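You operate a simulated robot arm through the tools that you are given. There is no shell and no other tool. Be economical: measure what you need, move in short steps, check, and stop when the job is done.

You run a simulated two-armed robot. Do the job below in one go: nothing can be reset, and whatever is moved stays where it is left.

TASK
Pick up the black coupling from the bottom board of the side shelves with one hand, pass it to the other hand and put it on the top of the small table. Put one of the seed tubs from the top of the blue cabinet on the shelf under the steel table. Put one of the red caps from the lower board of the side shelves on the shelf of the blue cart. Any order will do. Set down upright: coupling, seed tub.

It is judged by the outcome, as a careful person would: the job done as asked, and still so three seconds after it is handed in. It fails if anything else is knocked over, pushed out of place, dropped, spilled or broken. A push-on lid holds only when it is set on centred and level and pressed home; a screw cap is set on level and turned clockwise until tight.

THE ROBOT
Two 7-joint arms with two-finger grippers on one trunk, on a base that drives. Base frame: it is fixed to the floor where the robot stands at the start and does not move with it; the origin is under the middle of the robot, x ahead of it, y to its left, z up. Lengths are in m, angles in rad, forces in N, time in s.
The left shoulder is at the start at [0.039, 0.17, 1.098], the right one opposite. With the tool pointing down near the work surface each hand reaches from about 0.1 to 0.48 m from the robot's upright axis, wherever it stands, measured 20 degrees to its own side. Places, roughly: red cap [0.75, -1.25, 0.75]; seed tub [-1, -3.25, 0.5]; shelf of the blue cart [-3, -3.4, 0.2]; shelf under the steel table [-3.7, -6.7, 0.3]; top of the small table [-1.7, 1.6, 0.6]. Payload 2.69 kg a hand.
The TCP of each hand is the grasp point between the finger pads, 0.02 m short of the fingertips. In the tool frame z runs along the fingers and y along their closing line. The gripper opens to 0.1 m. The gripper's body begins 0.063 m behind the TCP.
Orientation is that of the tool frame in the base frame, as a unit quaternion [w, x, y, z]. With the fingers straight down and closing along the base's y, the tool's x points along the base's -x, its y along +y and its z along -z.

THE INTERFACE
- The arms move only by the tool send_rows. It takes "left_series", "right_series" or both (then of equal length, played together; a hand with none holds still); each is one flat list of numbers, 7 for each row, row after row: the shift along the base's x, y, z in units of 50 mm (1.0 is 50 mm), then the turn, a rotation vector about the base's x, y, z in units of 8 degrees (1.0 is 8 degrees), then the finger opening in mm, from 0 to 100. In form: [tx, ty, tz, rx, ry, rz, jaw, tx, ty, tz, rx, ry, rz, jaw, ...]. A call has 1 to 12 rows; each row shifts and turns the commanded pose from where the row before left it. A call with a number of a shift or a turn outside -1 to 1 is refused whole. Rows are played at 5 a second. More than 0.05 m and 0.15 rad between two rows, or a gripper value outside its range, and nothing of the call is played. A pose out of reach is approached as far as the arm can. The call stops where the force on the tool passes 40 N (or 10 N more than at its start, if that is more) or the arm is blocked; 0.2 s more then pass. The fingers move at their own pace (about 0.108 m/s each) and stop on an object; they squeeze with about 38 N. The grip force told is the motor's: it shows also when the fingers shut on nothing. Time passes only in rows, and 0.2 s behind the last, so rows that do not move let the fingers close. It gives the time, the measured TCP pose, the force on the tool (base axes), the opening and the grip force at its end, in the units of the frame above (readings bear some noise), with the torque about the TCP (base axes, N m) and any sound that the robot's microphone picked up.
- Cameras (640 x 400 px; columns grow to the right, rows downward): "scene" is now at [0.165, -0.0294, 1.0359]; the picture's right is [-0.20, -0.98, 0.00], its down [-0.16, 0.03, -0.99] and it looks along [0.97, -0.20, -0.16] (base axes); focal length 214 px, centre (320, 200). "left" rides on the left gripper at [0.07, 0.018, -0.099] in its tool frame; the picture's right is [-0.26, 0.97, 0.00], its down [-0.75, -0.20, -0.63] and it looks along [-0.61, -0.16, 0.78] (tool axes); focal length 230 px, centre (320, 200). "right" rides on the right gripper at [0.07, -0.019, -0.099] in its tool frame; the picture's right is [0.26, 0.97, 0.00], its down [-0.75, 0.20, -0.63] and it looks along [-0.61, 0.16, 0.78] (tool axes); focal length 230 px, centre (320, 200). There is no depth. A picture from a camera that has moved, and an enlarged one, comes with that camera's place and axes in the base frame and with its lens. The place of the scene camera against the robot may be out by one fixed shift of up to 0.025 m in any direction.
- get_image(camera): a new picture of that camera. No time passes.
- slide_trunk(by): slides the trunk up (or, below 0, down) by that many m; the arms and the scene camera ride with it, the base frame stays. It gives what a move gives, with no picture.
- drive_base(legs): drives the robot by 1 to 6 legs, each [ahead, turn to the left] in m and rad, along the robot's own axes; the way and the turn of a leg run together, so that a leg with both is an arc; at most 1.5 m and 3.142 rad a leg. The arms and the cameras ride along, it lands a little off, and it stops where it bumps. It gives what a move gives.
- pan_tilt(pan, tilt): turns the head with the scene camera to pan (to the left, within 1.047 rad either way) and tilt (down, from -0.506 to 1.204), counted from straight ahead of the robot. It gives what a move gives.
- close_up(camera, box): a new picture of the part [left, top, right, bottom] of that camera's present view, enlarged. No time passes.
- finish_job(): hands the job in; it is judged then, once.

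Go step by step. Nothing tells you exact positions but the pictures and the camera data: compare them with the known pose of the tool, close in by small moves and look again before you grip or let go. The budget is 165 turns and 130 pictures, counting those below and the enlarged ones. Unless the task says otherwise, let go and move clear before handing in, and close with one line.

The tools are called after "Request:" by a JSON object that holds its "fn" and its "kwargs". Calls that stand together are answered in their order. send_rows: Moves the arms, as the interface text tells. Its arguments: {"type":"object","properties":{"left_series":{"type":"array","items":{"type":"number"}},"right_series":{"type":"array","items":{"type":"number"}}},"required":[]} The other tools are called the same way: slide_trunk (by) slides the trunk up or down; drive_base (legs) drives the base; pan_tilt (pan, tilt) turns the head that bears the scene camera; get_image (camera) takes a picture; close_up (camera, box) takes an enlarged picture of a part of a camera's view; finish_job () hands the job in.

At the start:

```text
clock: 0.0
left_position: [0.4213, 0.0995, 1.0639]
left_orientation: [-0.001, -0.002, 1.0, 0.0]
left_force: [0.5, 0.1, -0.1]
left_ft_torque: [0.01, 0.01, -0.02]
left_width: 0.1
left_grasp_force: 0.1
right_position: [0.3615, -0.2336, 1.0849]
right_orientation: [-0.012, -0.004, 1.0, 0.0]
right_force: [-0.5, 0.4, 0.3]
right_ft_torque: [-0.01, 0.02, 0.01]
right_width: 0.1003
right_grasp_force: 0.0
trunk travel left (down, up): [-0.325, 0.365]
robot x, y, heading: [0.0008, 0.0011, 0.0]
head pan, tilt: [-0.199, 0.148]
```

scene: 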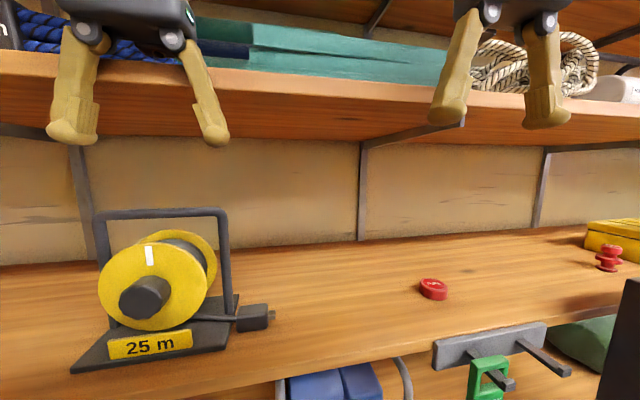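
right: 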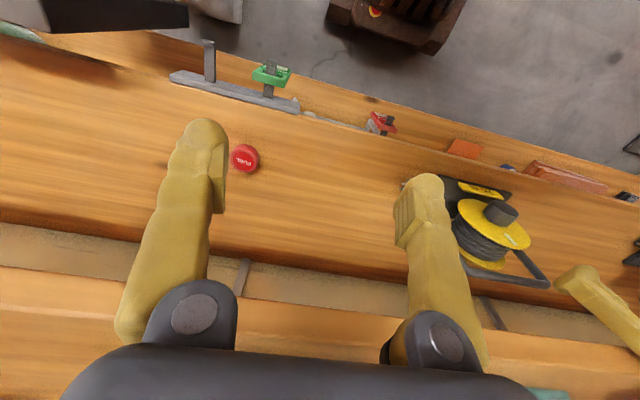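
left: 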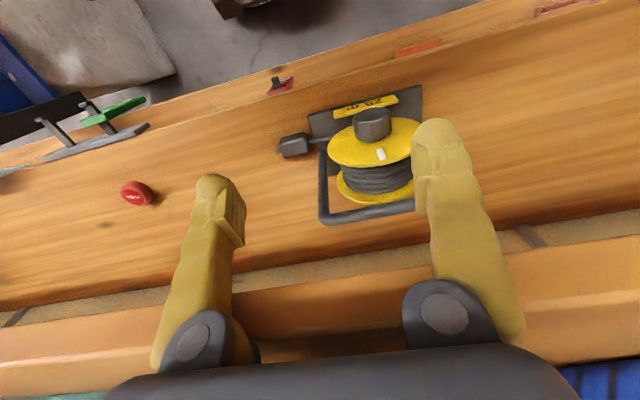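

I see a workbench/shelf ahead with a red "FUEL" cap, a cable reel and more red things to the right. I'll look around before moving anything.

Request:
{"fn": "pan_tilt", "kwargs": {"pan": -0.9, "tilt": 0.3}}

Request:
{"fn": "get_image", "kwargs": {"camera": "scene"}}

Request:
{"fn": "pan_tilt", "kwargs": {"pan": 0.9, "tilt": 0.3}}

Request:
{"fn": "get_image", "kwargs": {"camera": "scene"}}

```text
clock: 1.1
left_position: [0.4033, 0.0996, 1.0719]
left_orientation: [0.008, -0.003, 1.0, 0.001]
left_force: [-0.6, 0.5, -0.6]
left_ft_torque: [0.0, -0.04, 0.02]
left_width: 0.1002
left_grasp_force: 0.1
right_position: [0.3426, -0.2339, 1.07]
right_orientation: [-0.036, -0.004, 0.999, 0.0]
right_force: [-0.5, 0.0, -0.8]
right_ft_torque: [0.05, 0.0, 0.03]
right_width: 0.1001
right_grasp_force: 0.0
trunk travel left (down, up): [-0.325, 0.365]
robot x, y, heading: [0.0014, 0.003, 0.004]
head pan, tilt: [-0.901, 0.3]
```

```text
126 pictures are left
camera scene: at [0.1317, -0.0842, 1.0224], right [-0.78, -0.62, 0.01], down [-0.2, 0.23, -0.95], along [0.59, -0.75, -0.31], focal length 214 px, centre (320, 200)
```

scene: 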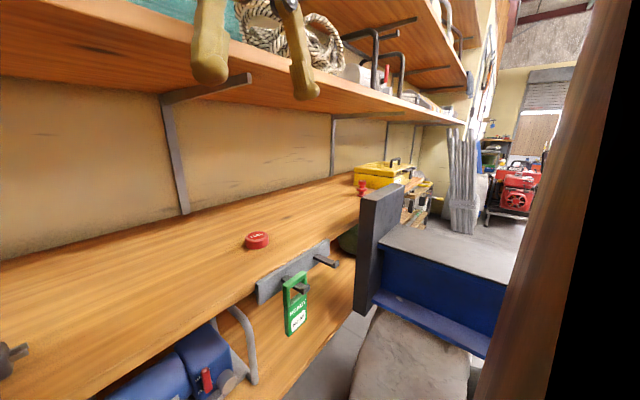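

```text
clock: 2.9
left_position: [0.4038, 0.0992, 1.0715]
left_orientation: [0.009, -0.003, 1.0, 0.001]
left_force: [-0.2, 0.3, 0.1]
left_ft_torque: [0.0, 0.0, 0.03]
left_width: 0.1001
left_grasp_force: 0.0
right_position: [0.3446, -0.2345, 1.0699]
right_orientation: [-0.036, -0.003, 0.999, 0.0]
right_force: [0.3, -0.1, 0.3]
right_ft_torque: [0.02, 0.0, -0.02]
right_width: 0.1003
right_grasp_force: 0.1
trunk travel left (down, up): [-0.325, 0.365]
robot x, y, heading: [-0.0018, -0.0019, 0.001]
head pan, tilt: [0.901, 0.3]
```

```text
125 pictures are left
camera scene: at [0.132, 0.0621, 1.0224], right [0.78, -0.62, -0.01], down [-0.2, -0.23, -0.95], along [0.59, 0.75, -0.31], focal length 214 px, centre (320, 200)
```

scene: 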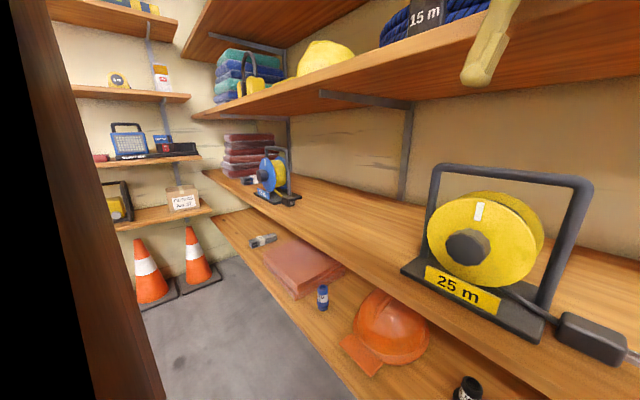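

The bottom board lies below the lower one: a black cylinder shows near the robot at the bottom edge, perhaps the coupling. I'll look further down.

Request:
{"fn": "pan_tilt", "kwargs": {"pan": 0.6, "tilt": 0.8}}

Request:
{"fn": "get_image", "kwargs": {"camera": "scene"}}

Request:
{"fn": "pan_tilt", "kwargs": {"pan": -0.6, "tilt": 0.7}}

Request:
{"fn": "get_image", "kwargs": {"camera": "scene"}}

```text
clock: 3.8
left_position: [0.4027, 0.1001, 1.0705]
left_orientation: [0.008, -0.003, 1.0, 0.001]
left_force: [-1.1, -0.1, 0.3]
left_ft_torque: [-0.04, -0.01, -0.01]
left_width: 0.0998
left_grasp_force: 0.1
right_position: [0.3444, -0.2341, 1.0706]
right_orientation: [-0.035, -0.003, 0.999, 0.0]
right_force: [-0.7, 0.2, 0.3]
right_ft_torque: [0.01, 0.03, 0.01]
right_width: 0.1
right_grasp_force: 0.1
trunk travel left (down, up): [-0.325, 0.365]
robot x, y, heading: [0.0005, 0.0022, 0.002]
head pan, tilt: [0.6, 0.799]
```

```text
124 pictures are left
camera scene: at [0.1397, 0.0346, 0.9779], right [0.57, -0.82, -0.01], down [-0.6, -0.41, -0.69], along [0.56, 0.39, -0.73], focal length 214 px, centre (320, 200)
```

scene: 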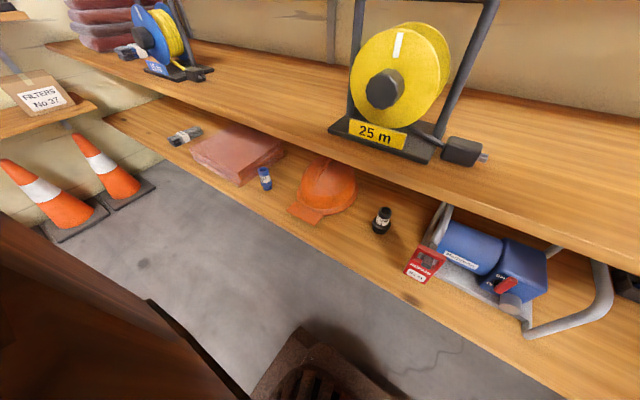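

```text
clock: 5.2
left_position: [0.4026, 0.0989, 1.0699]
left_orientation: [0.007, -0.003, 1.0, 0.001]
left_force: [0.4, 0.2, 0.3]
left_ft_torque: [0.0, 0.02, 0.0]
left_width: 0.1
left_grasp_force: 0.0
right_position: [0.3437, -0.234, 1.0705]
right_orientation: [-0.036, -0.003, 0.999, 0.0]
right_force: [0.1, 0.5, 0.4]
right_ft_torque: [0.01, -0.03, 0.02]
right_width: 0.1
right_grasp_force: 0.1
trunk travel left (down, up): [-0.325, 0.365]
robot x, y, heading: [-0.0031, -0.0008, -0.002]
head pan, tilt: [-0.6, 0.7]
```

```text
123 pictures are left
camera scene: at [0.1434, -0.059, 0.9861], right [-0.56, -0.83, 0.01], down [-0.54, 0.36, -0.76], along [0.62, -0.43, -0.65], focal length 214 px, centre (320, 200)
```

scene: 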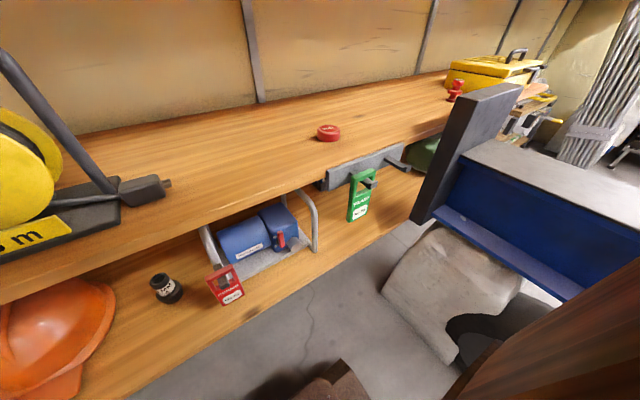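

The coupling candidate is at about [0.57, 0.11, 0.47], a red cap at about [0.51, -0.335, 0.79]. I'll check both and the red things farther right in close-ups.

Request:
{"fn": "close_up", "kwargs": {"camera": "scene", "box": [400, 50, 560, 150]}}

Request:
{"fn": "close_up", "kwargs": {"camera": "scene", "box": [120, 240, 280, 340]}}

Request:
{"fn": "close_up", "kwargs": {"camera": "scene", "box": [280, 100, 400, 175]}}

```text
4.00 times, centred on (480, 100) of scene
camera zoom: at [0.1434, -0.059, 0.9861], right [-0.56, -0.83, 0.01], down [-0.54, 0.36, -0.76], along [0.62, -0.43, -0.65], focal length 858 px, centre (-320, 600)
```

zoom: 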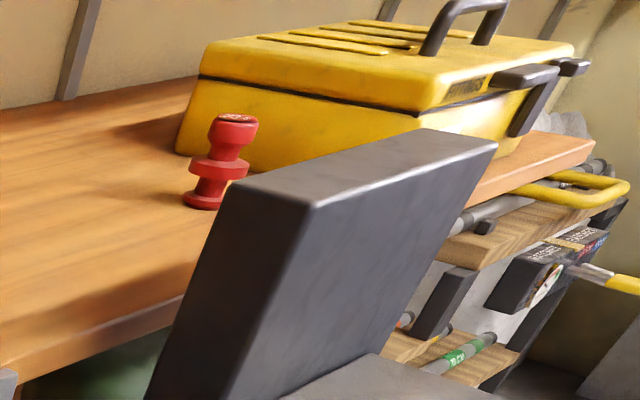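

```text
4.00 times, centred on (200, 290) of scene
camera zoom: at [0.1434, -0.059, 0.9861], right [-0.56, -0.83, 0.01], down [-0.54, 0.36, -0.76], along [0.62, -0.43, -0.65], focal length 858 px, centre (800, -160)
```

zoom: 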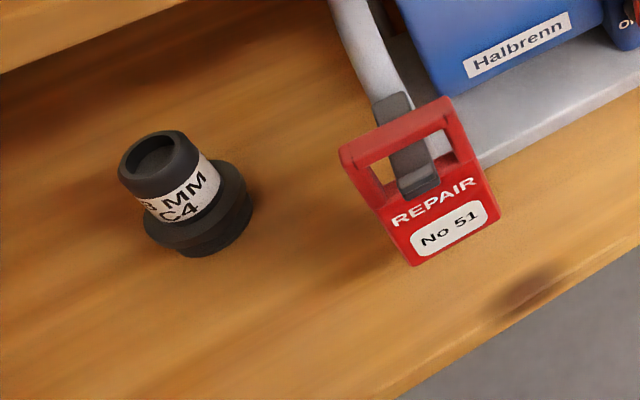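

```text
5.33 times, centred on (340, 138) of scene
camera zoom: at [0.1434, -0.059, 0.9861], right [-0.56, -0.83, 0.01], down [-0.54, 0.36, -0.76], along [0.62, -0.43, -0.65], focal length 1144 px, centre (213, 533)
```

zoom: 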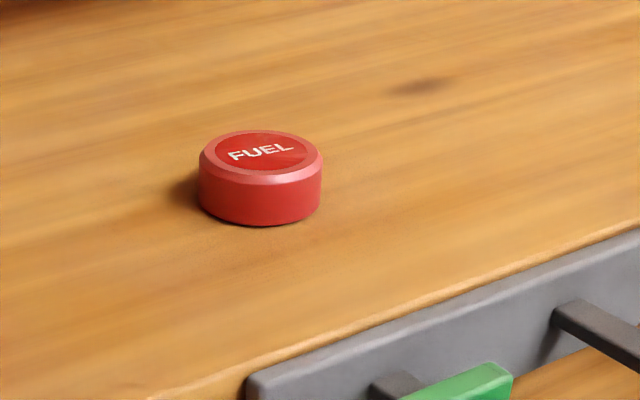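

The black coupling labelled "..MM C4" stands on the bottom board, ~0.13 m behind the edge of the board above it. I'll bring the hands back from the shelf, then lower the trunk and pitch the left hand forward under the board.

Request:
{"fn": "send_rows", "kwargs": {"left_series": [-1, 0, 0, 0, 0, 0, 100, -1, 0, 0, 0, 0, 0, 100, -1, 0, 0, 0, 0, 0, 100], "right_series": [-1, 0, 0, 0, 0, 0, 100, -1, 0, 0, 0, 0, 0, 100, -0.5, 0, 0, 0, 0, 0, 100]}}

Request:
{"fn": "slide_trunk", "kwargs": {"by": -0.15}}

Request:
{"fn": "pan_tilt", "kwargs": {"pan": 0.2, "tilt": 0.7}}

Request:
{"fn": "get_image", "kwargs": {"camera": "scene"}}

```text
clock: 6.0
left_position: [0.253, 0.0985, 1.0713]
left_orientation: [0.005, -0.003, 1.0, 0.001]
left_force: [-0.7, 0.5, 0.3]
left_ft_torque: [-0.05, -0.01, -0.02]
left_width: 0.1001
left_grasp_force: 0.0
right_position: [0.2172, -0.2333, 1.0884]
right_orientation: [-0.006, -0.003, 1.0, -0.001]
right_force: [-0.8, 0.1, 0.2]
right_ft_torque: [-0.02, -0.02, 0.0]
right_width: 0.1
right_grasp_force: 0.0
trunk travel left (down, up): [-0.325, 0.365]
robot x, y, heading: [0.0016, -0.001, 0.003]
head pan, tilt: [-0.6, 0.7]
```

```text
clock: 7.8
left_position: [0.254, 0.0996, 0.9213]
left_orientation: [0.006, -0.003, 1.0, 0.001]
left_force: [0.3, 0.4, 0.4]
left_ft_torque: [0.0, -0.01, 0.01]
left_width: 0.0999
left_grasp_force: 0.1
right_position: [0.2184, -0.2331, 0.9389]
right_orientation: [-0.005, -0.003, 1.0, -0.001]
right_force: [0.8, -0.2, 0.5]
right_ft_torque: [0.02, 0.04, 0.03]
right_width: 0.1
right_grasp_force: 0.1
trunk travel left (down, up): [-0.175, 0.515]
robot x, y, heading: [0.0013, -0.0015, -0.0]
head pan, tilt: [-0.6, 0.7]
```

```text
clock: 8.9
left_position: [0.255, 0.0994, 0.9207]
left_orientation: [0.007, -0.004, 1.0, 0.001]
left_force: [0.1, -0.8, -0.4]
left_ft_torque: [-0.01, 0.02, 0.03]
left_width: 0.1001
left_grasp_force: 0.0
right_position: [0.2196, -0.2325, 0.9397]
right_orientation: [-0.006, -0.004, 1.0, 0.0]
right_force: [0.5, -0.2, -0.4]
right_ft_torque: [0.0, 0.01, 0.0]
right_width: 0.1001
right_grasp_force: 0.1
trunk travel left (down, up): [-0.175, 0.515]
robot x, y, heading: [-0.0027, -0.0004, 0.0]
head pan, tilt: [0.201, 0.7]
```

```text
119 pictures are left
camera scene: at [0.1539, 0.0058, 0.8359], right [0.2, -0.98, 0.0], down [-0.64, -0.13, -0.75], along [0.74, 0.15, -0.66], focal length 214 px, centre (320, 200)
```

scene: 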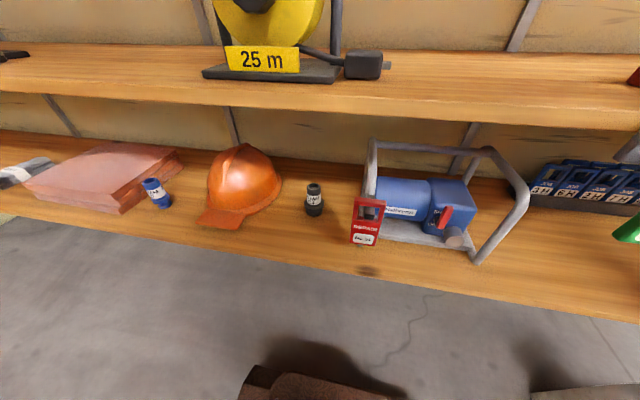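

The coupling's height is still unsure (somewhere z 0.3–0.47); a lower view gives a better baseline.

Request:
{"fn": "slide_trunk", "kwargs": {"by": -0.15}}

Request:
{"fn": "get_image", "kwargs": {"camera": "scene"}}

Request:
{"fn": "get_image", "kwargs": {"camera": "left"}}

```text
clock: 10.6
left_position: [0.2545, 0.0991, 0.7722]
left_orientation: [0.01, -0.003, 1.0, 0.001]
left_force: [-0.4, 0.8, 0.0]
left_ft_torque: [-0.02, 0.01, -0.01]
left_width: 0.0999
left_grasp_force: 0.1
right_position: [0.2185, -0.2321, 0.7899]
right_orientation: [-0.002, -0.004, 1.0, 0.0]
right_force: [0.1, 0.4, -0.5]
right_ft_torque: [0.04, 0.02, -0.02]
right_width: 0.0998
right_grasp_force: 0.1
trunk travel left (down, up): [-0.025, 0.665]
robot x, y, heading: [0.0002, -0.002, -0.0]
head pan, tilt: [0.201, 0.7]
```

```text
118 pictures are left
camera scene: at [0.1513, 0.0059, 0.686], right [0.2, -0.98, 0.0], down [-0.64, -0.13, -0.75], along [0.74, 0.15, -0.66], focal length 214 px, centre (320, 200)
```

scene: 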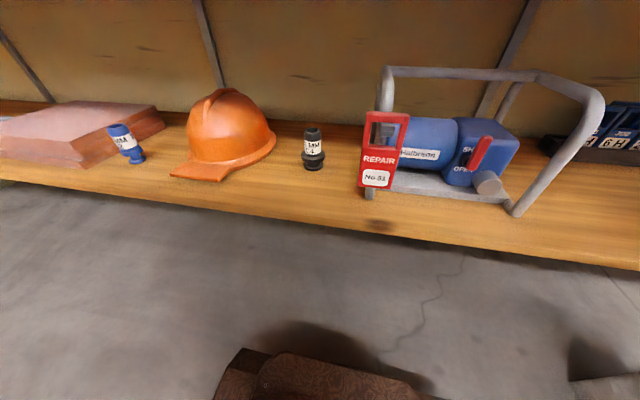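

```text
117 pictures are left
camera left: at [0.1823, 0.1166, 0.8689], right [0.25, 0.97, 0.01], down [0.74, -0.2, 0.64], along [0.62, -0.16, -0.77], focal length 230 px, centre (320, 200)
```

left: 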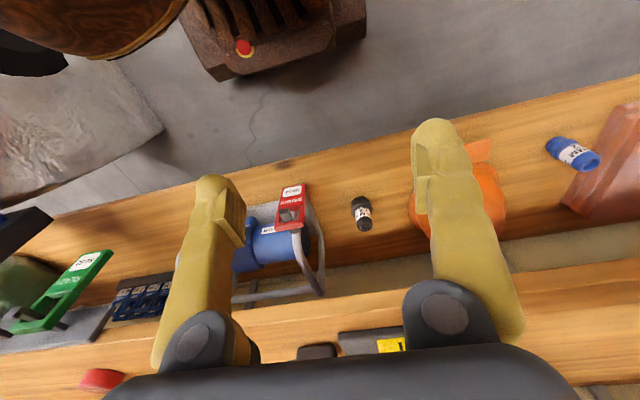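

Triangulation puts the coupling at about [0.615, 0.12] on a board at z≈0.375, roughly 0.09 m tall with a flange low down. I'll pitch the left hand to about 35° below level and bring it in front of it.

Request:
{"fn": "send_rows", "kwargs": {"left_series": [0, 0, -1, 0, -1, 0, 100, 0, 0, -1, 0, -1, 0, 100, 0, 0, -1, 0, -1, 0, 100, 0, 0.1, -1, 0, -1, 0, 100, 0.7, 0.1, -0.7, 0, -1, 0, 100, 0.7, 0.1, -0.7, 0, -1, 0, 100, 0.7, 0.1, -0.7, 0, -1, 0, 100, 0.9, 0, 0, 0, 0, 0, 100]}}

Request:
{"fn": "get_image", "kwargs": {"camera": "left"}}

Request:
{"fn": "get_image", "kwargs": {"camera": "scene"}}

```text
refused: row 4 steps farther than a row can; nothing moved
```

```text
116 pictures are left
camera left: at [0.1823, 0.1166, 0.8689], right [0.25, 0.97, 0.01], down [0.74, -0.2, 0.64], along [0.62, -0.16, -0.77], focal length 230 px, centre (320, 200)
```

left: 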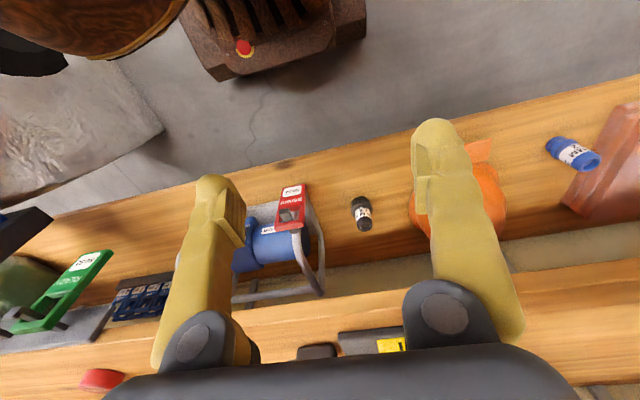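

```text
115 pictures are left
camera scene: at [0.1513, 0.0059, 0.686], right [0.2, -0.98, 0.0], down [-0.64, -0.13, -0.75], along [0.74, 0.15, -0.66], focal length 214 px, centre (320, 200)
```

scene: 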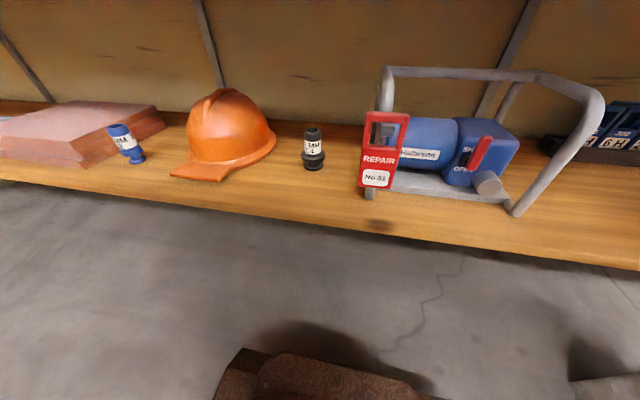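

The row exceeded 50 mm in norm; I'll resend with slightly smaller steps.

Request:
{"fn": "send_rows", "kwargs": {"left_series": [0, 0, -0.95, 0, -1, 0, 100, 0, 0, -0.95, 0, -1, 0, 100, 0, 0, -0.95, 0, -1, 0, 100, 0, 0.1, -0.95, 0, -1, 0, 100, 0.65, 0.1, -0.7, 0, -1, 0, 100, 0.65, 0.1, -0.7, 0, -1, 0, 100, 0.65, 0.1, -0.7, 0, -1, 0, 100, 0.9, 0, 0, 0, 0, 0, 100]}}

Request:
{"fn": "get_image", "kwargs": {"camera": "left"}}

Request:
{"fn": "get_image", "kwargs": {"camera": "scene"}}

```text
clock: 11.5
left_position: [0.2806, 0.0788, 0.6405]
left_orientation: [0.207, 0.014, 0.978, 0.02]
left_force: [84.4, 95.7, 3.2]
left_ft_torque: [-5.98, 5.66, -11.66]
left_width: 0.0999
left_grasp_force: 0.0
left hand out of reach, approached as far as the arm can: row 2, 3, 4
right_position: [0.2066, -0.2317, 0.786]
right_orientation: [-0.013, -0.003, 1.0, -0.003]
right_force: [-0.4, 0.5, 0.8]
right_ft_torque: [-0.06, -0.02, 0.03]
right_width: 0.1
right_grasp_force: 0.0
trunk travel left (down, up): [-0.025, 0.665]
robot x, y, heading: [-0.002, 0.0001, 0.003]
head pan, tilt: [0.201, 0.7]
stopped in row 4 (left hand): the force on the tool passed its limit at 75 N (the readings are from after the stop); the commanded pose is now the measured one
```

```text
114 pictures are left
camera left: at [0.1772, 0.0958, 0.7035], right [0.25, 0.96, 0.15], down [0.43, -0.25, 0.87], along [0.87, -0.16, -0.47], focal length 230 px, centre (320, 200)
```

left: 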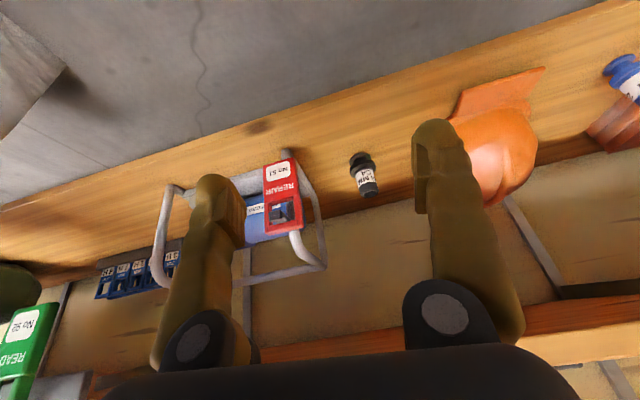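

```text
113 pictures are left
camera scene: at [0.1499, 0.0051, 0.683], right [0.19, -0.98, 0.0], down [-0.67, -0.13, -0.73], along [0.72, 0.14, -0.68], focal length 214 px, centre (320, 200)
```

scene: 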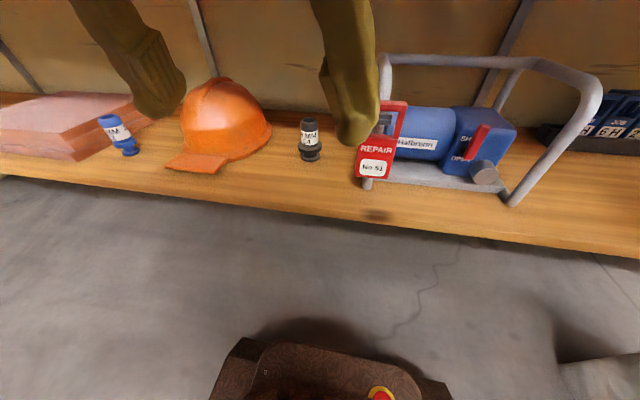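

The left arm pressed on something (likely the robot's own front) because it was held too close in. I'll move it out forward and left a little to release that.

Request:
{"fn": "send_rows", "kwargs": {"left_series": [0.6, 0.6, 0.4, 0, 0, 0, 100, 0.7, 0.3, 0, 0, 0, 0, 100, 0, 0, 0, 0, 0, 0, 100]}}

Request:
{"fn": "get_image", "kwargs": {"camera": "scene"}}

```text
clock: 12.3
left_position: [0.3427, 0.1214, 0.6665]
left_orientation: [0.214, 0.008, 0.977, 0.013]
left_force: [0.3, 0.3, -0.4]
left_ft_torque: [-0.01, -0.01, -0.01]
left_width: 0.1002
left_grasp_force: 0.0
right_position: [0.2068, -0.2325, 0.7855]
right_orientation: [-0.013, -0.003, 1.0, 0.0]
right_force: [-0.4, 0.2, 0.2]
right_ft_torque: [0.0, 0.0, 0.02]
right_width: 0.0999
right_grasp_force: 0.0
trunk travel left (down, up): [-0.025, 0.665]
robot x, y, heading: [0.0009, -0.0002, 0.001]
head pan, tilt: [0.201, 0.7]
```

```text
112 pictures are left
camera scene: at [0.1514, 0.0059, 0.6859], right [0.2, -0.98, 0.0], down [-0.64, -0.13, -0.75], along [0.74, 0.15, -0.66], focal length 214 px, centre (320, 200)
```

scene: 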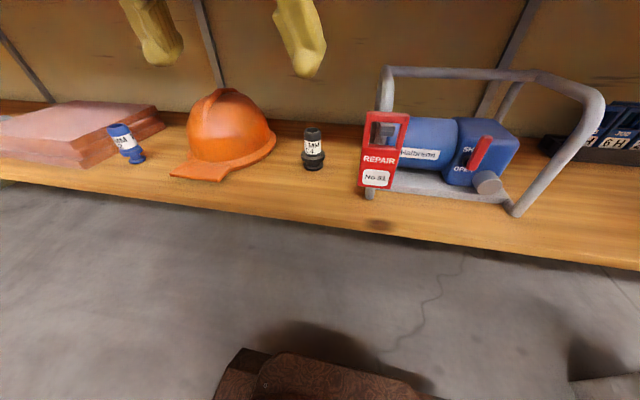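

Freed. Continuing: pitch further and go down and forward.

Request:
{"fn": "send_rows", "kwargs": {"left_series": [0.4, 0, -0.9, 0, -1, 0, 100, 0.4, 0, -0.9, 0, -1, 0, 100, 0.5, 0, -0.85, 0, -1, 0, 100, 0.6, 0, -0.75, 0, -0.8, 0, 100, 0.6, 0, -0.4, 0, 0, 0, 100]}}

Request:
{"fn": "get_image", "kwargs": {"camera": "left"}}

Request:
{"fn": "get_image", "kwargs": {"camera": "scene"}}

```text
clock: 13.5
left_position: [0.4697, 0.1235, 0.4754]
left_orientation: [0.464, 0.004, 0.886, 0.017]
left_force: [-0.5, 1.0, -0.3]
left_ft_torque: [0.01, 0.0, 0.06]
left_width: 0.0999
left_grasp_force: 0.1
right_position: [0.2063, -0.2332, 0.7854]
right_orientation: [-0.013, -0.004, 1.0, 0.0]
right_force: [-0.4, 0.7, -0.1]
right_ft_torque: [0.01, 0.01, 0.0]
right_width: 0.0998
right_grasp_force: 0.1
trunk travel left (down, up): [-0.025, 0.665]
robot x, y, heading: [-0.003, 0.0028, -0.005]
head pan, tilt: [0.201, 0.7]
```

```text
111 pictures are left
camera left: at [0.3476, 0.141, 0.474], right [0.14, 0.96, 0.24], down [-0.09, -0.23, 0.97], along [0.99, -0.16, 0.05], focal length 230 px, centre (320, 200)
```

left: 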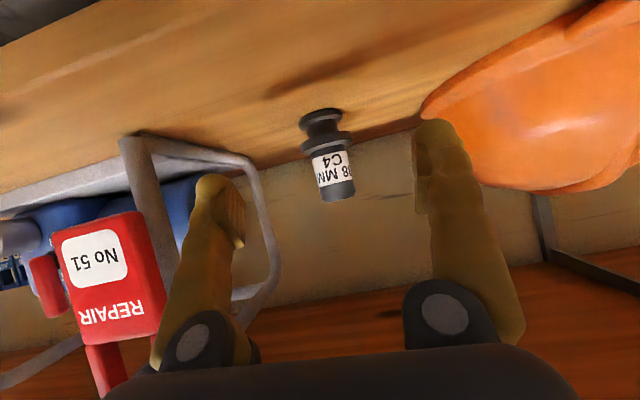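

```text
110 pictures are left
camera scene: at [0.1514, 0.0059, 0.6859], right [0.2, -0.98, 0.0], down [-0.64, -0.13, -0.75], along [0.74, 0.15, -0.66], focal length 214 px, centre (320, 200)
```

scene: 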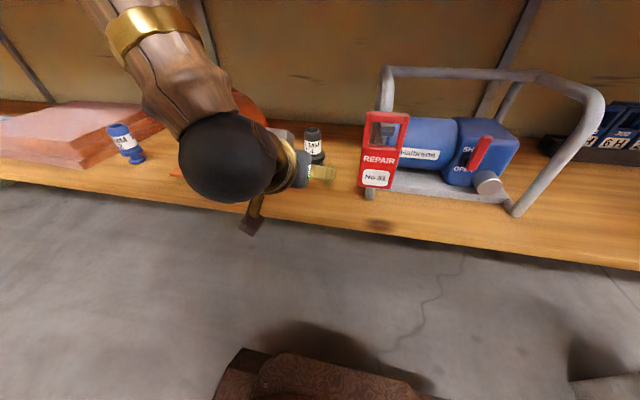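

Hand view shows the coupling well centred between the fingers: axis at about [0.59, 0.1245], base z≈0.40, mid flange z≈0.43, top z≈0.486. I'll advance in two small steps and look.

Request:
{"fn": "send_rows", "kwargs": {"left_series": [0.75, 0, -0.3, 0, 0, 0, 100, 0.75, 0, -0.3, 0, 0, 0, 100]}}

Request:
{"fn": "get_image", "kwargs": {"camera": "left"}}

```text
clock: 14.1
left_position: [0.5448, 0.1223, 0.4435]
left_orientation: [0.463, 0.005, 0.886, 0.015]
left_force: [0.2, -0.2, 0.0]
left_ft_torque: [-0.01, -0.01, -0.02]
left_width: 0.0999
left_grasp_force: 0.1
right_position: [0.206, -0.2325, 0.7862]
right_orientation: [-0.013, -0.003, 1.0, -0.001]
right_force: [0.5, 0.6, -0.3]
right_ft_torque: [0.0, 0.0, 0.0]
right_width: 0.1
right_grasp_force: 0.1
trunk travel left (down, up): [-0.025, 0.665]
robot x, y, heading: [0.0006, -0.0013, 0.001]
head pan, tilt: [0.201, 0.7]
```

```text
109 pictures are left
camera left: at [0.4226, 0.1403, 0.4429], right [0.14, 0.96, 0.24], down [-0.09, -0.23, 0.97], along [0.99, -0.16, 0.05], focal length 230 px, centre (320, 200)
```

left: 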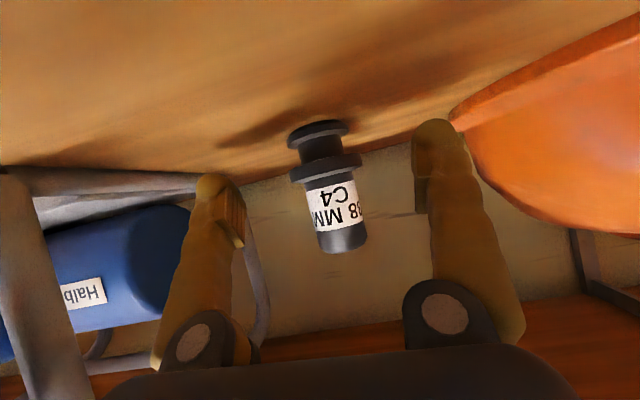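

Flange axis at x≈0.595, y≈0.122, z≈0.429. Move the last 50 mm and look before closing.

Request:
{"fn": "send_rows", "kwargs": {"left_series": [0.5, 0, -0.1, 0, 0, 0, 100, 0.5, 0, -0.1, 0, 0, 0, 100]}}

Request:
{"fn": "get_image", "kwargs": {"camera": "left"}}

Request:
{"fn": "close_up", "kwargs": {"camera": "scene", "box": [220, 90, 420, 215]}}

```text
clock: 14.7
left_position: [0.5928, 0.1228, 0.4347]
left_orientation: [0.462, 0.004, 0.887, 0.016]
left_force: [0.4, 1.7, 0.3]
left_ft_torque: [0.0, -0.01, -0.04]
left_width: 0.1
left_grasp_force: 0.1
right_position: [0.2072, -0.2323, 0.7854]
right_orientation: [-0.012, -0.002, 1.0, 0.0]
right_force: [1.2, -0.1, -0.2]
right_ft_torque: [0.03, 0.0, 0.0]
right_width: 0.1002
right_grasp_force: 0.0
trunk travel left (down, up): [-0.025, 0.665]
robot x, y, heading: [0.0005, -0.0012, 0.003]
head pan, tilt: [0.201, 0.7]
```

```text
108 pictures are left
camera left: at [0.4709, 0.1392, 0.4347], right [0.14, 0.96, 0.24], down [-0.09, -0.23, 0.97], along [0.99, -0.16, 0.05], focal length 230 px, centre (320, 200)
```

left: 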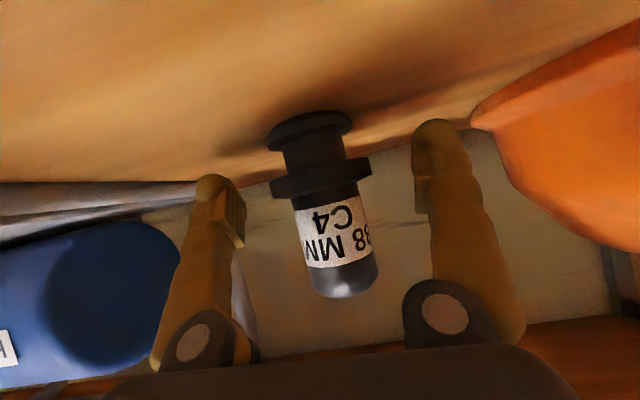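

```text
3.20 times, centred on (320, 152) of scene
camera zoom: at [0.1514, 0.0059, 0.6859], right [0.2, -0.98, 0.0], down [-0.64, -0.13, -0.75], along [0.74, 0.15, -0.66], focal length 686 px, centre (320, 352)
```

zoom: 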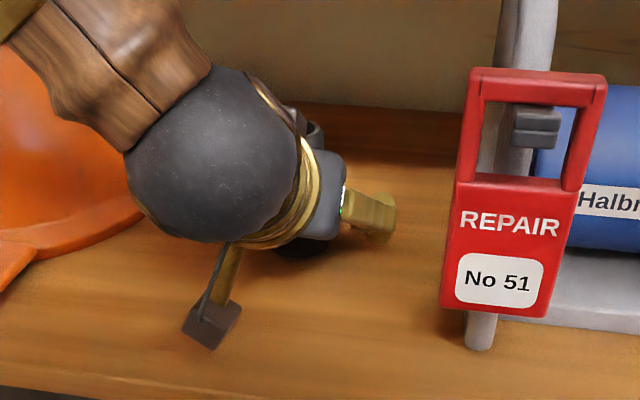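

The flange sits at the TCP projection; I'll drop 3 mm and close.

Request:
{"fn": "send_rows", "kwargs": {"left_series": [0.04, 0, -0.06, 0, 0, 0, 100, 0, 0, 0, 0, 0, 0, 50, 0, 0, 0, 0, 0, 0, 45, 0, 0, 0, 0, 0, 0, 40, 0, 0, 0, 0, 0, 0, 40]}}

Request:
{"fn": "get_image", "kwargs": {"camera": "left"}}

```text
clock: 15.9
left_position: [0.5938, 0.1208, 0.433]
left_orientation: [0.462, 0.004, 0.887, 0.015]
left_force: [0.9, 0.4, -0.1]
left_ft_torque: [0.04, -0.02, 0.02]
left_width: 0.0499
left_grasp_force: 37.5
right_position: [0.2068, -0.2323, 0.7858]
right_orientation: [-0.013, -0.004, 1.0, -0.001]
right_force: [-0.6, -0.2, 0.1]
right_ft_torque: [-0.01, 0.03, -0.01]
right_width: 0.0999
right_grasp_force: 0.0
trunk travel left (down, up): [-0.025, 0.665]
robot x, y, heading: [0.0003, 0.0033, 0.001]
head pan, tilt: [0.201, 0.7]
```

```text
106 pictures are left
camera left: at [0.4724, 0.139, 0.4321], right [0.14, 0.96, 0.24], down [-0.09, -0.23, 0.97], along [0.99, -0.16, 0.05], focal length 230 px, centre (320, 200)
```

left: 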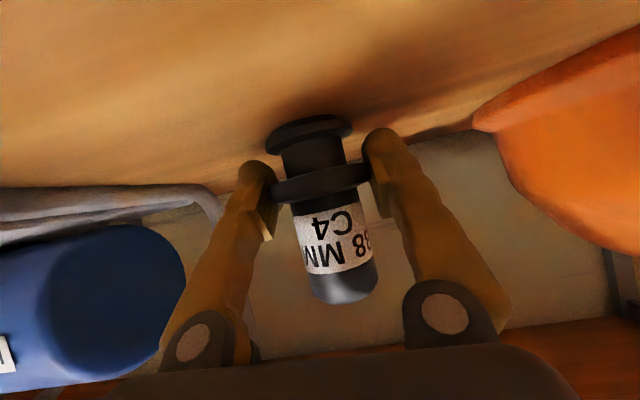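

Flange gripped (50 mm). Lift 30 mm and withdraw out of the shelf.

Request:
{"fn": "send_rows", "kwargs": {"left_series": [0, 0, 0.4, 0, 0, 0, 40, 0, 0, 0.4, 0, 0, 0, 40, -0.7, 0, 0.2, 0, 0, 0, 40, -0.8, 0, 0.2, 0, 0, 0, 40, -0.8, 0, 0.2, 0, 0, 0, 40, -0.8, 0, 0.2, 0, 0, 0, 40, -0.8, 0, 0.2, 0, 0, 0, 40]}}

Request:
{"fn": "pan_tilt", "kwargs": {"pan": 0, "tilt": 0.7}}

Request:
{"fn": "get_image", "kwargs": {"camera": "scene"}}

```text
clock: 17.5
left_position: [0.3988, 0.1212, 0.5224]
left_orientation: [0.463, 0.004, 0.886, 0.016]
left_force: [0.7, -0.6, -0.2]
left_ft_torque: [0.01, 0.01, 0.0]
left_width: 0.0401
left_grasp_force: 0.0
right_position: [0.2068, -0.233, 0.7857]
right_orientation: [-0.013, -0.004, 1.0, -0.001]
right_force: [0.2, 0.3, -0.4]
right_ft_torque: [0.0, 0.0, 0.01]
right_width: 0.1001
right_grasp_force: 0.1
trunk travel left (down, up): [-0.025, 0.665]
robot x, y, heading: [0.0024, 0.0016, -0.0]
head pan, tilt: [0.201, 0.7]
```

```text
clock: 18.2
left_position: [0.3998, 0.1219, 0.5223]
left_orientation: [0.463, 0.005, 0.886, 0.015]
left_force: [1.0, 0.4, 0.3]
left_ft_torque: [0.02, 0.0, -0.01]
left_width: 0.0398
left_grasp_force: 0.1
right_position: [0.2062, -0.2318, 0.7851]
right_orientation: [-0.014, -0.003, 1.0, -0.001]
right_force: [-0.5, 0.0, -0.2]
right_ft_torque: [0.01, -0.01, -0.04]
right_width: 0.1
right_grasp_force: 0.1
trunk travel left (down, up): [-0.025, 0.665]
robot x, y, heading: [-0.0015, 0.0005, -0.0]
head pan, tilt: [0.0, 0.7]
```

```text
105 pictures are left
camera scene: at [0.1531, -0.011, 0.6859], right [0.0, -1.0, 0.0], down [-0.66, 0.0, -0.75], along [0.75, 0.0, -0.66], focal length 214 px, centre (320, 200)
```

scene: 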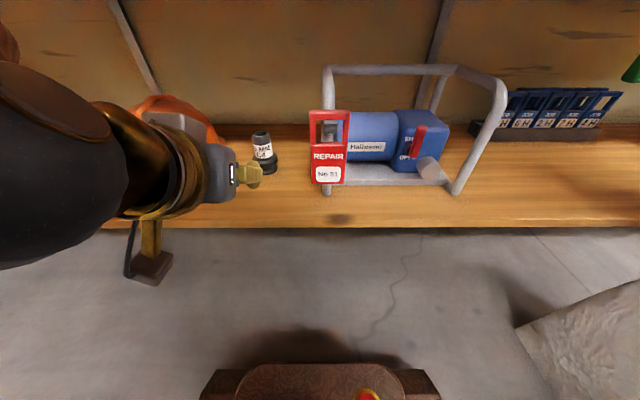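

The grip came loose: fingers at 40 mm with no force, the coupling stayed on the shelf. Let me see how it stands.

Request:
{"fn": "get_image", "kwargs": {"camera": "left"}}

Request:
{"fn": "close_up", "kwargs": {"camera": "scene", "box": [180, 100, 340, 200]}}

```text
104 pictures are left
camera left: at [0.278, 0.1388, 0.5221], right [0.14, 0.96, 0.24], down [-0.09, -0.23, 0.97], along [0.99, -0.16, 0.05], focal length 230 px, centre (320, 200)
```

left: 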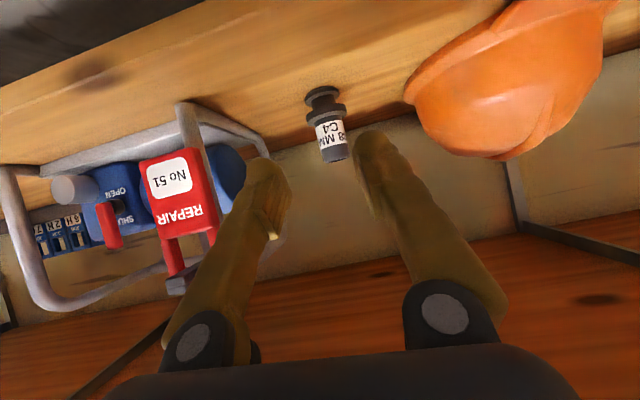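

```text
4.00 times, centred on (260, 150) of scene
camera zoom: at [0.1531, -0.011, 0.6859], right [0.0, -1.0, 0.0], down [-0.66, 0.0, -0.75], along [0.75, 0.0, -0.66], focal length 858 px, centre (560, 400)
```

zoom: 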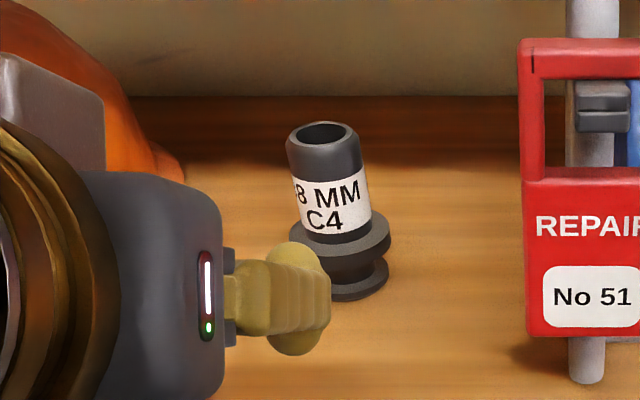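

It is still upright in about the same spot. The flange was probably only at the tips of the pads, so I'll go in ~12 mm deeper this time, squeeze fully, and lift slowly.

Request:
{"fn": "send_rows", "kwargs": {"left_series": [0, 0, 0, 0, 0, 0, 100, 0.75, 0, -0.45, 0, 0, 0, 100, 0.75, 0, -0.5, 0, 0, 0, 100, 0.7, 0, -0.3, 0, 0, 0, 100, 0.7, 0, -0.3, 0, 0, 0, 100]}}

Request:
{"fn": "get_image", "kwargs": {"camera": "left"}}

```text
clock: 19.4
left_position: [0.5434, 0.1227, 0.4465]
left_orientation: [0.463, 0.006, 0.886, 0.015]
left_force: [0.3, 0.0, -0.1]
left_ft_torque: [0.0, 0.04, 0.01]
left_width: 0.1002
left_grasp_force: 0.0
right_position: [0.205, -0.2337, 0.7846]
right_orientation: [-0.014, -0.003, 1.0, -0.001]
right_force: [-0.3, 0.9, -0.6]
right_ft_torque: [0.03, 0.0, 0.04]
right_width: 0.1001
right_grasp_force: 0.1
trunk travel left (down, up): [-0.025, 0.665]
robot x, y, heading: [0.0021, -0.0021, 0.001]
head pan, tilt: [0.0, 0.7]
```

```text
102 pictures are left
camera left: at [0.4225, 0.1398, 0.4447], right [0.14, 0.96, 0.24], down [-0.09, -0.23, 0.97], along [0.99, -0.16, 0.05], focal length 230 px, centre (320, 200)
```

left: 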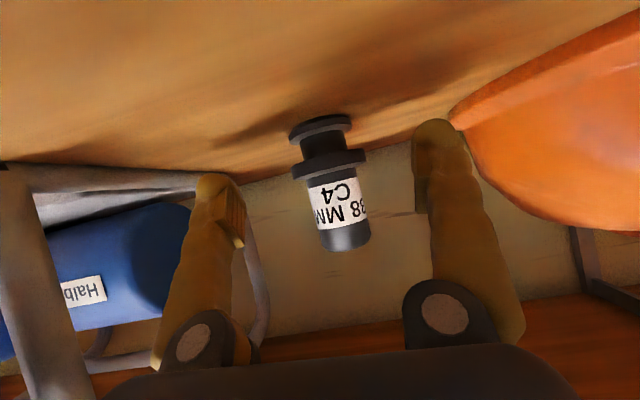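

Coupling is unchanged in place. Advance 61 mm, then close fully.

Request:
{"fn": "send_rows", "kwargs": {"left_series": [0.6, 0.05, -0.12, 0, 0, 0, 100, 0.62, 0, -0.14, 0, 0, 0, 100, 0, 0, 0, 0, 0, 0, 20, 0, 0, 0, 0, 0, 0, 0, 0, 0, 0, 0, 0, 0, 0, 0, 0, 0, 0, 0, 0, 0]}}

Request:
{"fn": "get_image", "kwargs": {"camera": "left"}}

```text
clock: 20.8
left_position: [0.6047, 0.1255, 0.4296]
left_orientation: [0.462, 0.003, 0.887, 0.016]
left_force: [0.7, -0.6, 0.5]
left_ft_torque: [-0.04, 0.0, 0.03]
left_width: 0.0512
left_grasp_force: 38.4
right_position: [0.2065, -0.2326, 0.787]
right_orientation: [-0.013, -0.003, 1.0, 0.0]
right_force: [-1.4, 0.6, 0.2]
right_ft_torque: [-0.01, 0.02, -0.01]
right_width: 0.1001
right_grasp_force: 0.0
trunk travel left (down, up): [-0.025, 0.665]
robot x, y, heading: [0.0029, 0.0023, -0.001]
head pan, tilt: [0.0, 0.7]
```

```text
101 pictures are left
camera left: at [0.4833, 0.1426, 0.4297], right [0.14, 0.96, 0.24], down [-0.09, -0.23, 0.97], along [0.99, -0.16, 0.05], focal length 230 px, centre (320, 200)
```

left: 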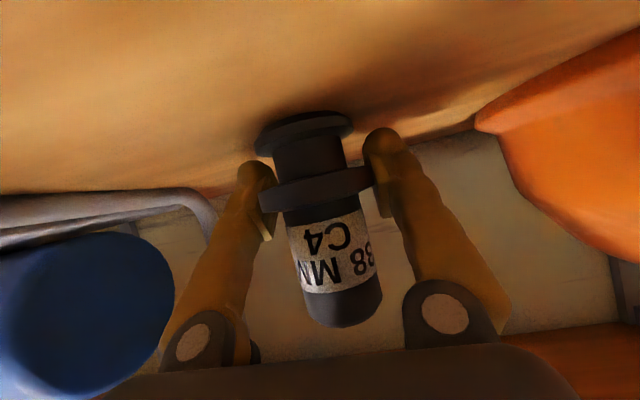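

Gripped at 51 mm, deeper. Lift slowly and check.

Request:
{"fn": "send_rows", "kwargs": {"left_series": [0, 0, 0.1, 0, 0, 0, 0, 0, 0, 0.15, 0, 0, 0, 0, 0, 0, 0.15, 0, 0, 0, 0, 0, 0, 0.15, 0, 0, 0, 0]}}

Request:
{"fn": "get_image", "kwargs": {"camera": "left"}}

```text
clock: 21.8
left_position: [0.602, 0.1239, 0.4542]
left_orientation: [0.459, 0.007, 0.888, 0.014]
left_force: [0.4, 1.4, -2.1]
left_ft_torque: [0.0, 0.0, -0.04]
left_width: 0.0511
left_grasp_force: 38.0
right_position: [0.2063, -0.2321, 0.7862]
right_orientation: [-0.013, -0.004, 1.0, -0.001]
right_force: [0.1, 0.5, 0.0]
right_ft_torque: [-0.02, 0.0, 0.01]
right_width: 0.0999
right_grasp_force: 0.0
trunk travel left (down, up): [-0.025, 0.665]
robot x, y, heading: [-0.0024, 0.0002, 0.004]
head pan, tilt: [0.0, 0.7]
```

```text
100 pictures are left
camera left: at [0.4797, 0.142, 0.4551], right [0.15, 0.96, 0.24], down [-0.08, -0.23, 0.97], along [0.99, -0.16, 0.04], focal length 230 px, centre (320, 200)
```

left: 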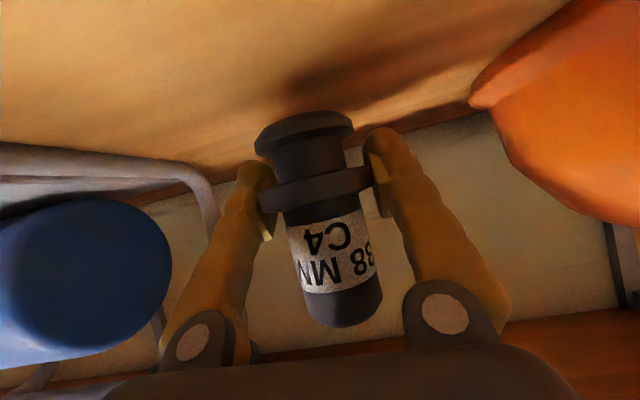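

Held now (about 2 N). Withdraw gently.

Request:
{"fn": "send_rows", "kwargs": {"left_series": [-0.2, 0, 0.3, 0, 0, 0, 0, -0.5, 0, 0.3, 0, 0, 0, 0, -0.6, 0, 0.2, 0, 0, 0, 0, -0.6, 0, 0, 0, 0, 0, 0, -0.6, 0, 0, 0, 0, 0, 0, -0.6, 0, 0, 0, 0, 0, 0, -0.5, 0, 0.2, 0, 0, 0, 0, -0.4, 0, 0.2, 0, 0, 0, 0]}}

Request:
{"fn": "get_image", "kwargs": {"camera": "scene"}}

```text
clock: 23.6
left_position: [0.4059, 0.1246, 0.5198]
left_orientation: [0.463, 0.005, 0.886, 0.014]
left_force: [-0.1, 1.2, -1.6]
left_ft_torque: [0.05, 0.01, -0.02]
left_width: 0.0507
left_grasp_force: 37.9
right_position: [0.206, -0.2314, 0.7857]
right_orientation: [-0.013, -0.004, 1.0, -0.001]
right_force: [0.3, 0.6, -0.6]
right_ft_torque: [0.01, 0.02, -0.03]
right_width: 0.1003
right_grasp_force: 0.0
trunk travel left (down, up): [-0.025, 0.665]
robot x, y, heading: [0.0003, -0.0017, -0.004]
head pan, tilt: [0.0, 0.7]
```

```text
99 pictures are left
camera scene: at [0.1532, -0.011, 0.6858], right [0.0, -1.0, 0.0], down [-0.66, 0.0, -0.75], along [0.75, 0.0, -0.66], focal length 214 px, centre (320, 200)
```

scene: 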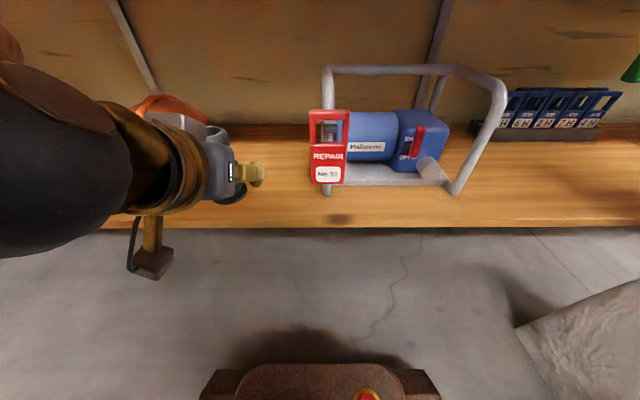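

Held. Back the base off 0.35 m so the hands have room in front.

Request:
{"fn": "drive_base", "kwargs": {"legs": [[-0.35, 0]]}}

Request:
{"fn": "slide_trunk", "kwargs": {"by": 0.2}}

Request:
{"fn": "get_image", "kwargs": {"camera": "scene"}}

```text
clock: 26.0
left_position: [0.0922, 0.1164, 0.5322]
left_orientation: [0.474, 0.01, 0.88, 0.012]
left_force: [-0.1, -0.5, -1.3]
left_ft_torque: [0.03, -0.02, -0.01]
left_width: 0.0512
left_grasp_force: 37.3
right_position: [-0.1166, -0.2391, 0.7911]
right_orientation: [0.002, 0.001, 1.0, 0.0]
right_force: [-0.4, 0.6, -0.6]
right_ft_torque: [0.02, 0.04, 0.0]
right_width: 0.1
right_grasp_force: 0.1
trunk travel left (down, up): [-0.025, 0.665]
robot x, y, heading: [-0.2978, -0.0135, -0.044]
head pan, tilt: [0.0, 0.7]
stopped in leg 1: the robot was blocked; the commanded pose is now the measured one
```

```text
clock: 28.2
left_position: [0.0929, 0.1185, 0.7313]
left_orientation: [0.474, 0.01, 0.88, 0.011]
left_force: [-0.3, 0.6, -1.3]
left_ft_torque: [0.01, 0.01, -0.01]
left_width: 0.0506
left_grasp_force: 38.5
right_position: [-0.1163, -0.2381, 0.9896]
right_orientation: [0.0, 0.0, 1.0, -0.001]
right_force: [0.7, -0.5, 0.1]
right_ft_torque: [0.01, -0.02, 0.0]
right_width: 0.1001
right_grasp_force: 0.1
trunk travel left (down, up): [-0.225, 0.465]
robot x, y, heading: [-0.3001, -0.0139, -0.045]
head pan, tilt: [0.0, 0.7]
```

```text
98 pictures are left
camera scene: at [-0.1451, -0.0312, 0.8857], right [-0.05, -1.0, 0.0], down [-0.66, 0.03, -0.75], along [0.75, -0.03, -0.66], focal length 214 px, centre (320, 200)
```

scene: 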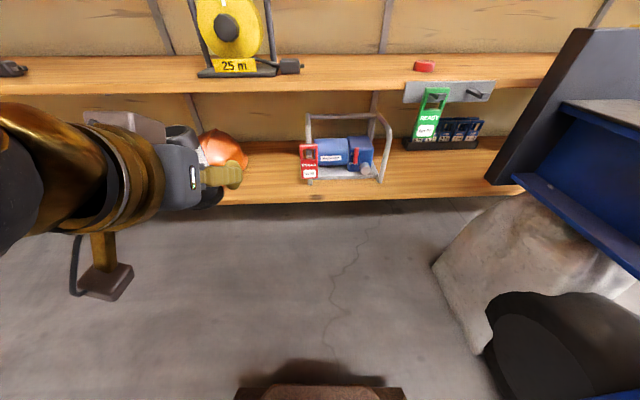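

The base bumped something behind at x≈-0.3. I'll ease forward a little and straighten before the hand-over.

Request:
{"fn": "drive_base", "kwargs": {"legs": [[0.08, 0.045]]}}

Request:
{"fn": "pan_tilt", "kwargs": {"pan": 1.04, "tilt": 0.5}}

Request:
{"fn": "get_image", "kwargs": {"camera": "scene"}}

Request:
{"fn": "pan_tilt", "kwargs": {"pan": -1.04, "tilt": 0.5}}

Request:
{"fn": "get_image", "kwargs": {"camera": "scene"}}

```text
clock: 29.2
left_position: [0.171, 0.1347, 0.7293]
left_orientation: [0.473, -0.012, 0.881, 0.024]
left_force: [0.8, 0.1, -1.2]
left_ft_torque: [-0.01, 0.0, 0.01]
left_width: 0.0506
left_grasp_force: 37.5
right_position: [-0.0226, -0.2305, 0.9969]
right_orientation: [0.017, -0.021, 1.0, -0.001]
right_force: [1.0, 0.1, 0.5]
right_ft_torque: [-0.03, 0.0, 0.0]
right_width: 0.1
right_grasp_force: 0.0
trunk travel left (down, up): [-0.225, 0.465]
robot x, y, heading: [-0.2229, -0.0106, 0.002]
head pan, tilt: [0.0, 0.7]
```

```text
clock: 30.5
left_position: [0.1575, 0.1341, 0.7377]
left_orientation: [0.481, -0.012, 0.876, 0.023]
left_force: [0.1, -0.7, -1.1]
left_ft_torque: [0.03, 0.0, 0.01]
left_width: 0.0506
left_grasp_force: 37.5
right_position: [-0.0431, -0.2315, 0.9935]
right_orientation: [0.006, -0.022, 1.0, -0.002]
right_force: [0.3, -0.9, 0.2]
right_ft_torque: [0.0, 0.02, 0.01]
right_width: 0.1
right_grasp_force: 0.0
trunk travel left (down, up): [-0.225, 0.465]
robot x, y, heading: [-0.2172, -0.0155, 0.004]
head pan, tilt: [1.04, 0.499]
```

```text
97 pictures are left
camera scene: at [-0.104, 0.0532, 0.9042], right [0.86, -0.51, -0.01], down [-0.26, -0.41, -0.87], along [0.44, 0.76, -0.49], focal length 214 px, centre (320, 200)
```

scene: 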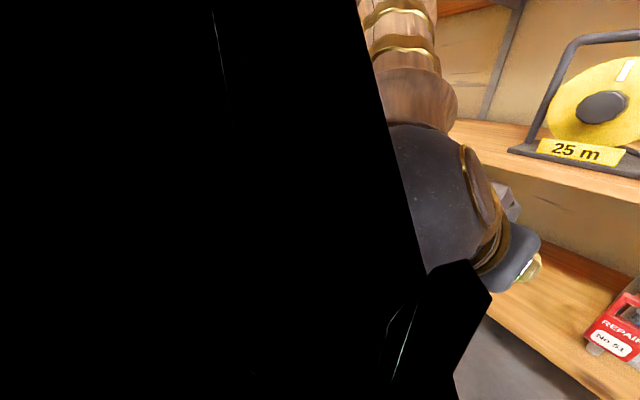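

```text
clock: 32.5
left_position: [0.1565, 0.1351, 0.7375]
left_orientation: [0.481, -0.012, 0.876, 0.023]
left_force: [-0.1, 0.3, -1.1]
left_ft_torque: [0.02, 0.0, -0.01]
left_width: 0.0503
left_grasp_force: 38.2
right_position: [-0.0416, -0.2309, 0.9931]
right_orientation: [0.007, -0.021, 1.0, -0.001]
right_force: [0.1, 0.2, -0.6]
right_ft_torque: [0.02, 0.02, 0.02]
right_width: 0.0999
right_grasp_force: 0.1
trunk travel left (down, up): [-0.225, 0.465]
robot x, y, heading: [-0.2203, -0.0193, 0.005]
head pan, tilt: [-1.04, 0.499]
```

```text
96 pictures are left
camera scene: at [-0.1039, -0.1037, 0.9042], right [-0.86, -0.51, 0.01], down [-0.26, 0.41, -0.87], along [0.44, -0.76, -0.49], focal length 214 px, centre (320, 200)
```

scene: 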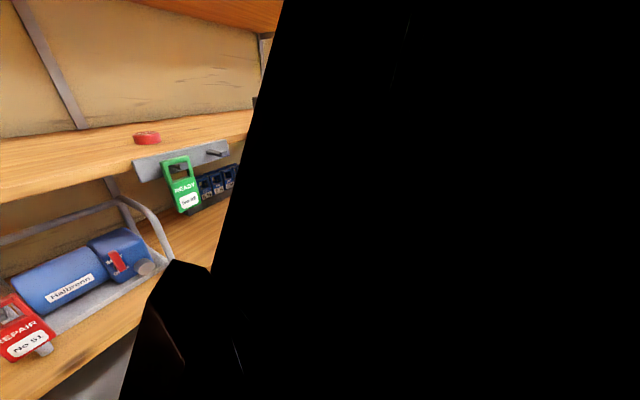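

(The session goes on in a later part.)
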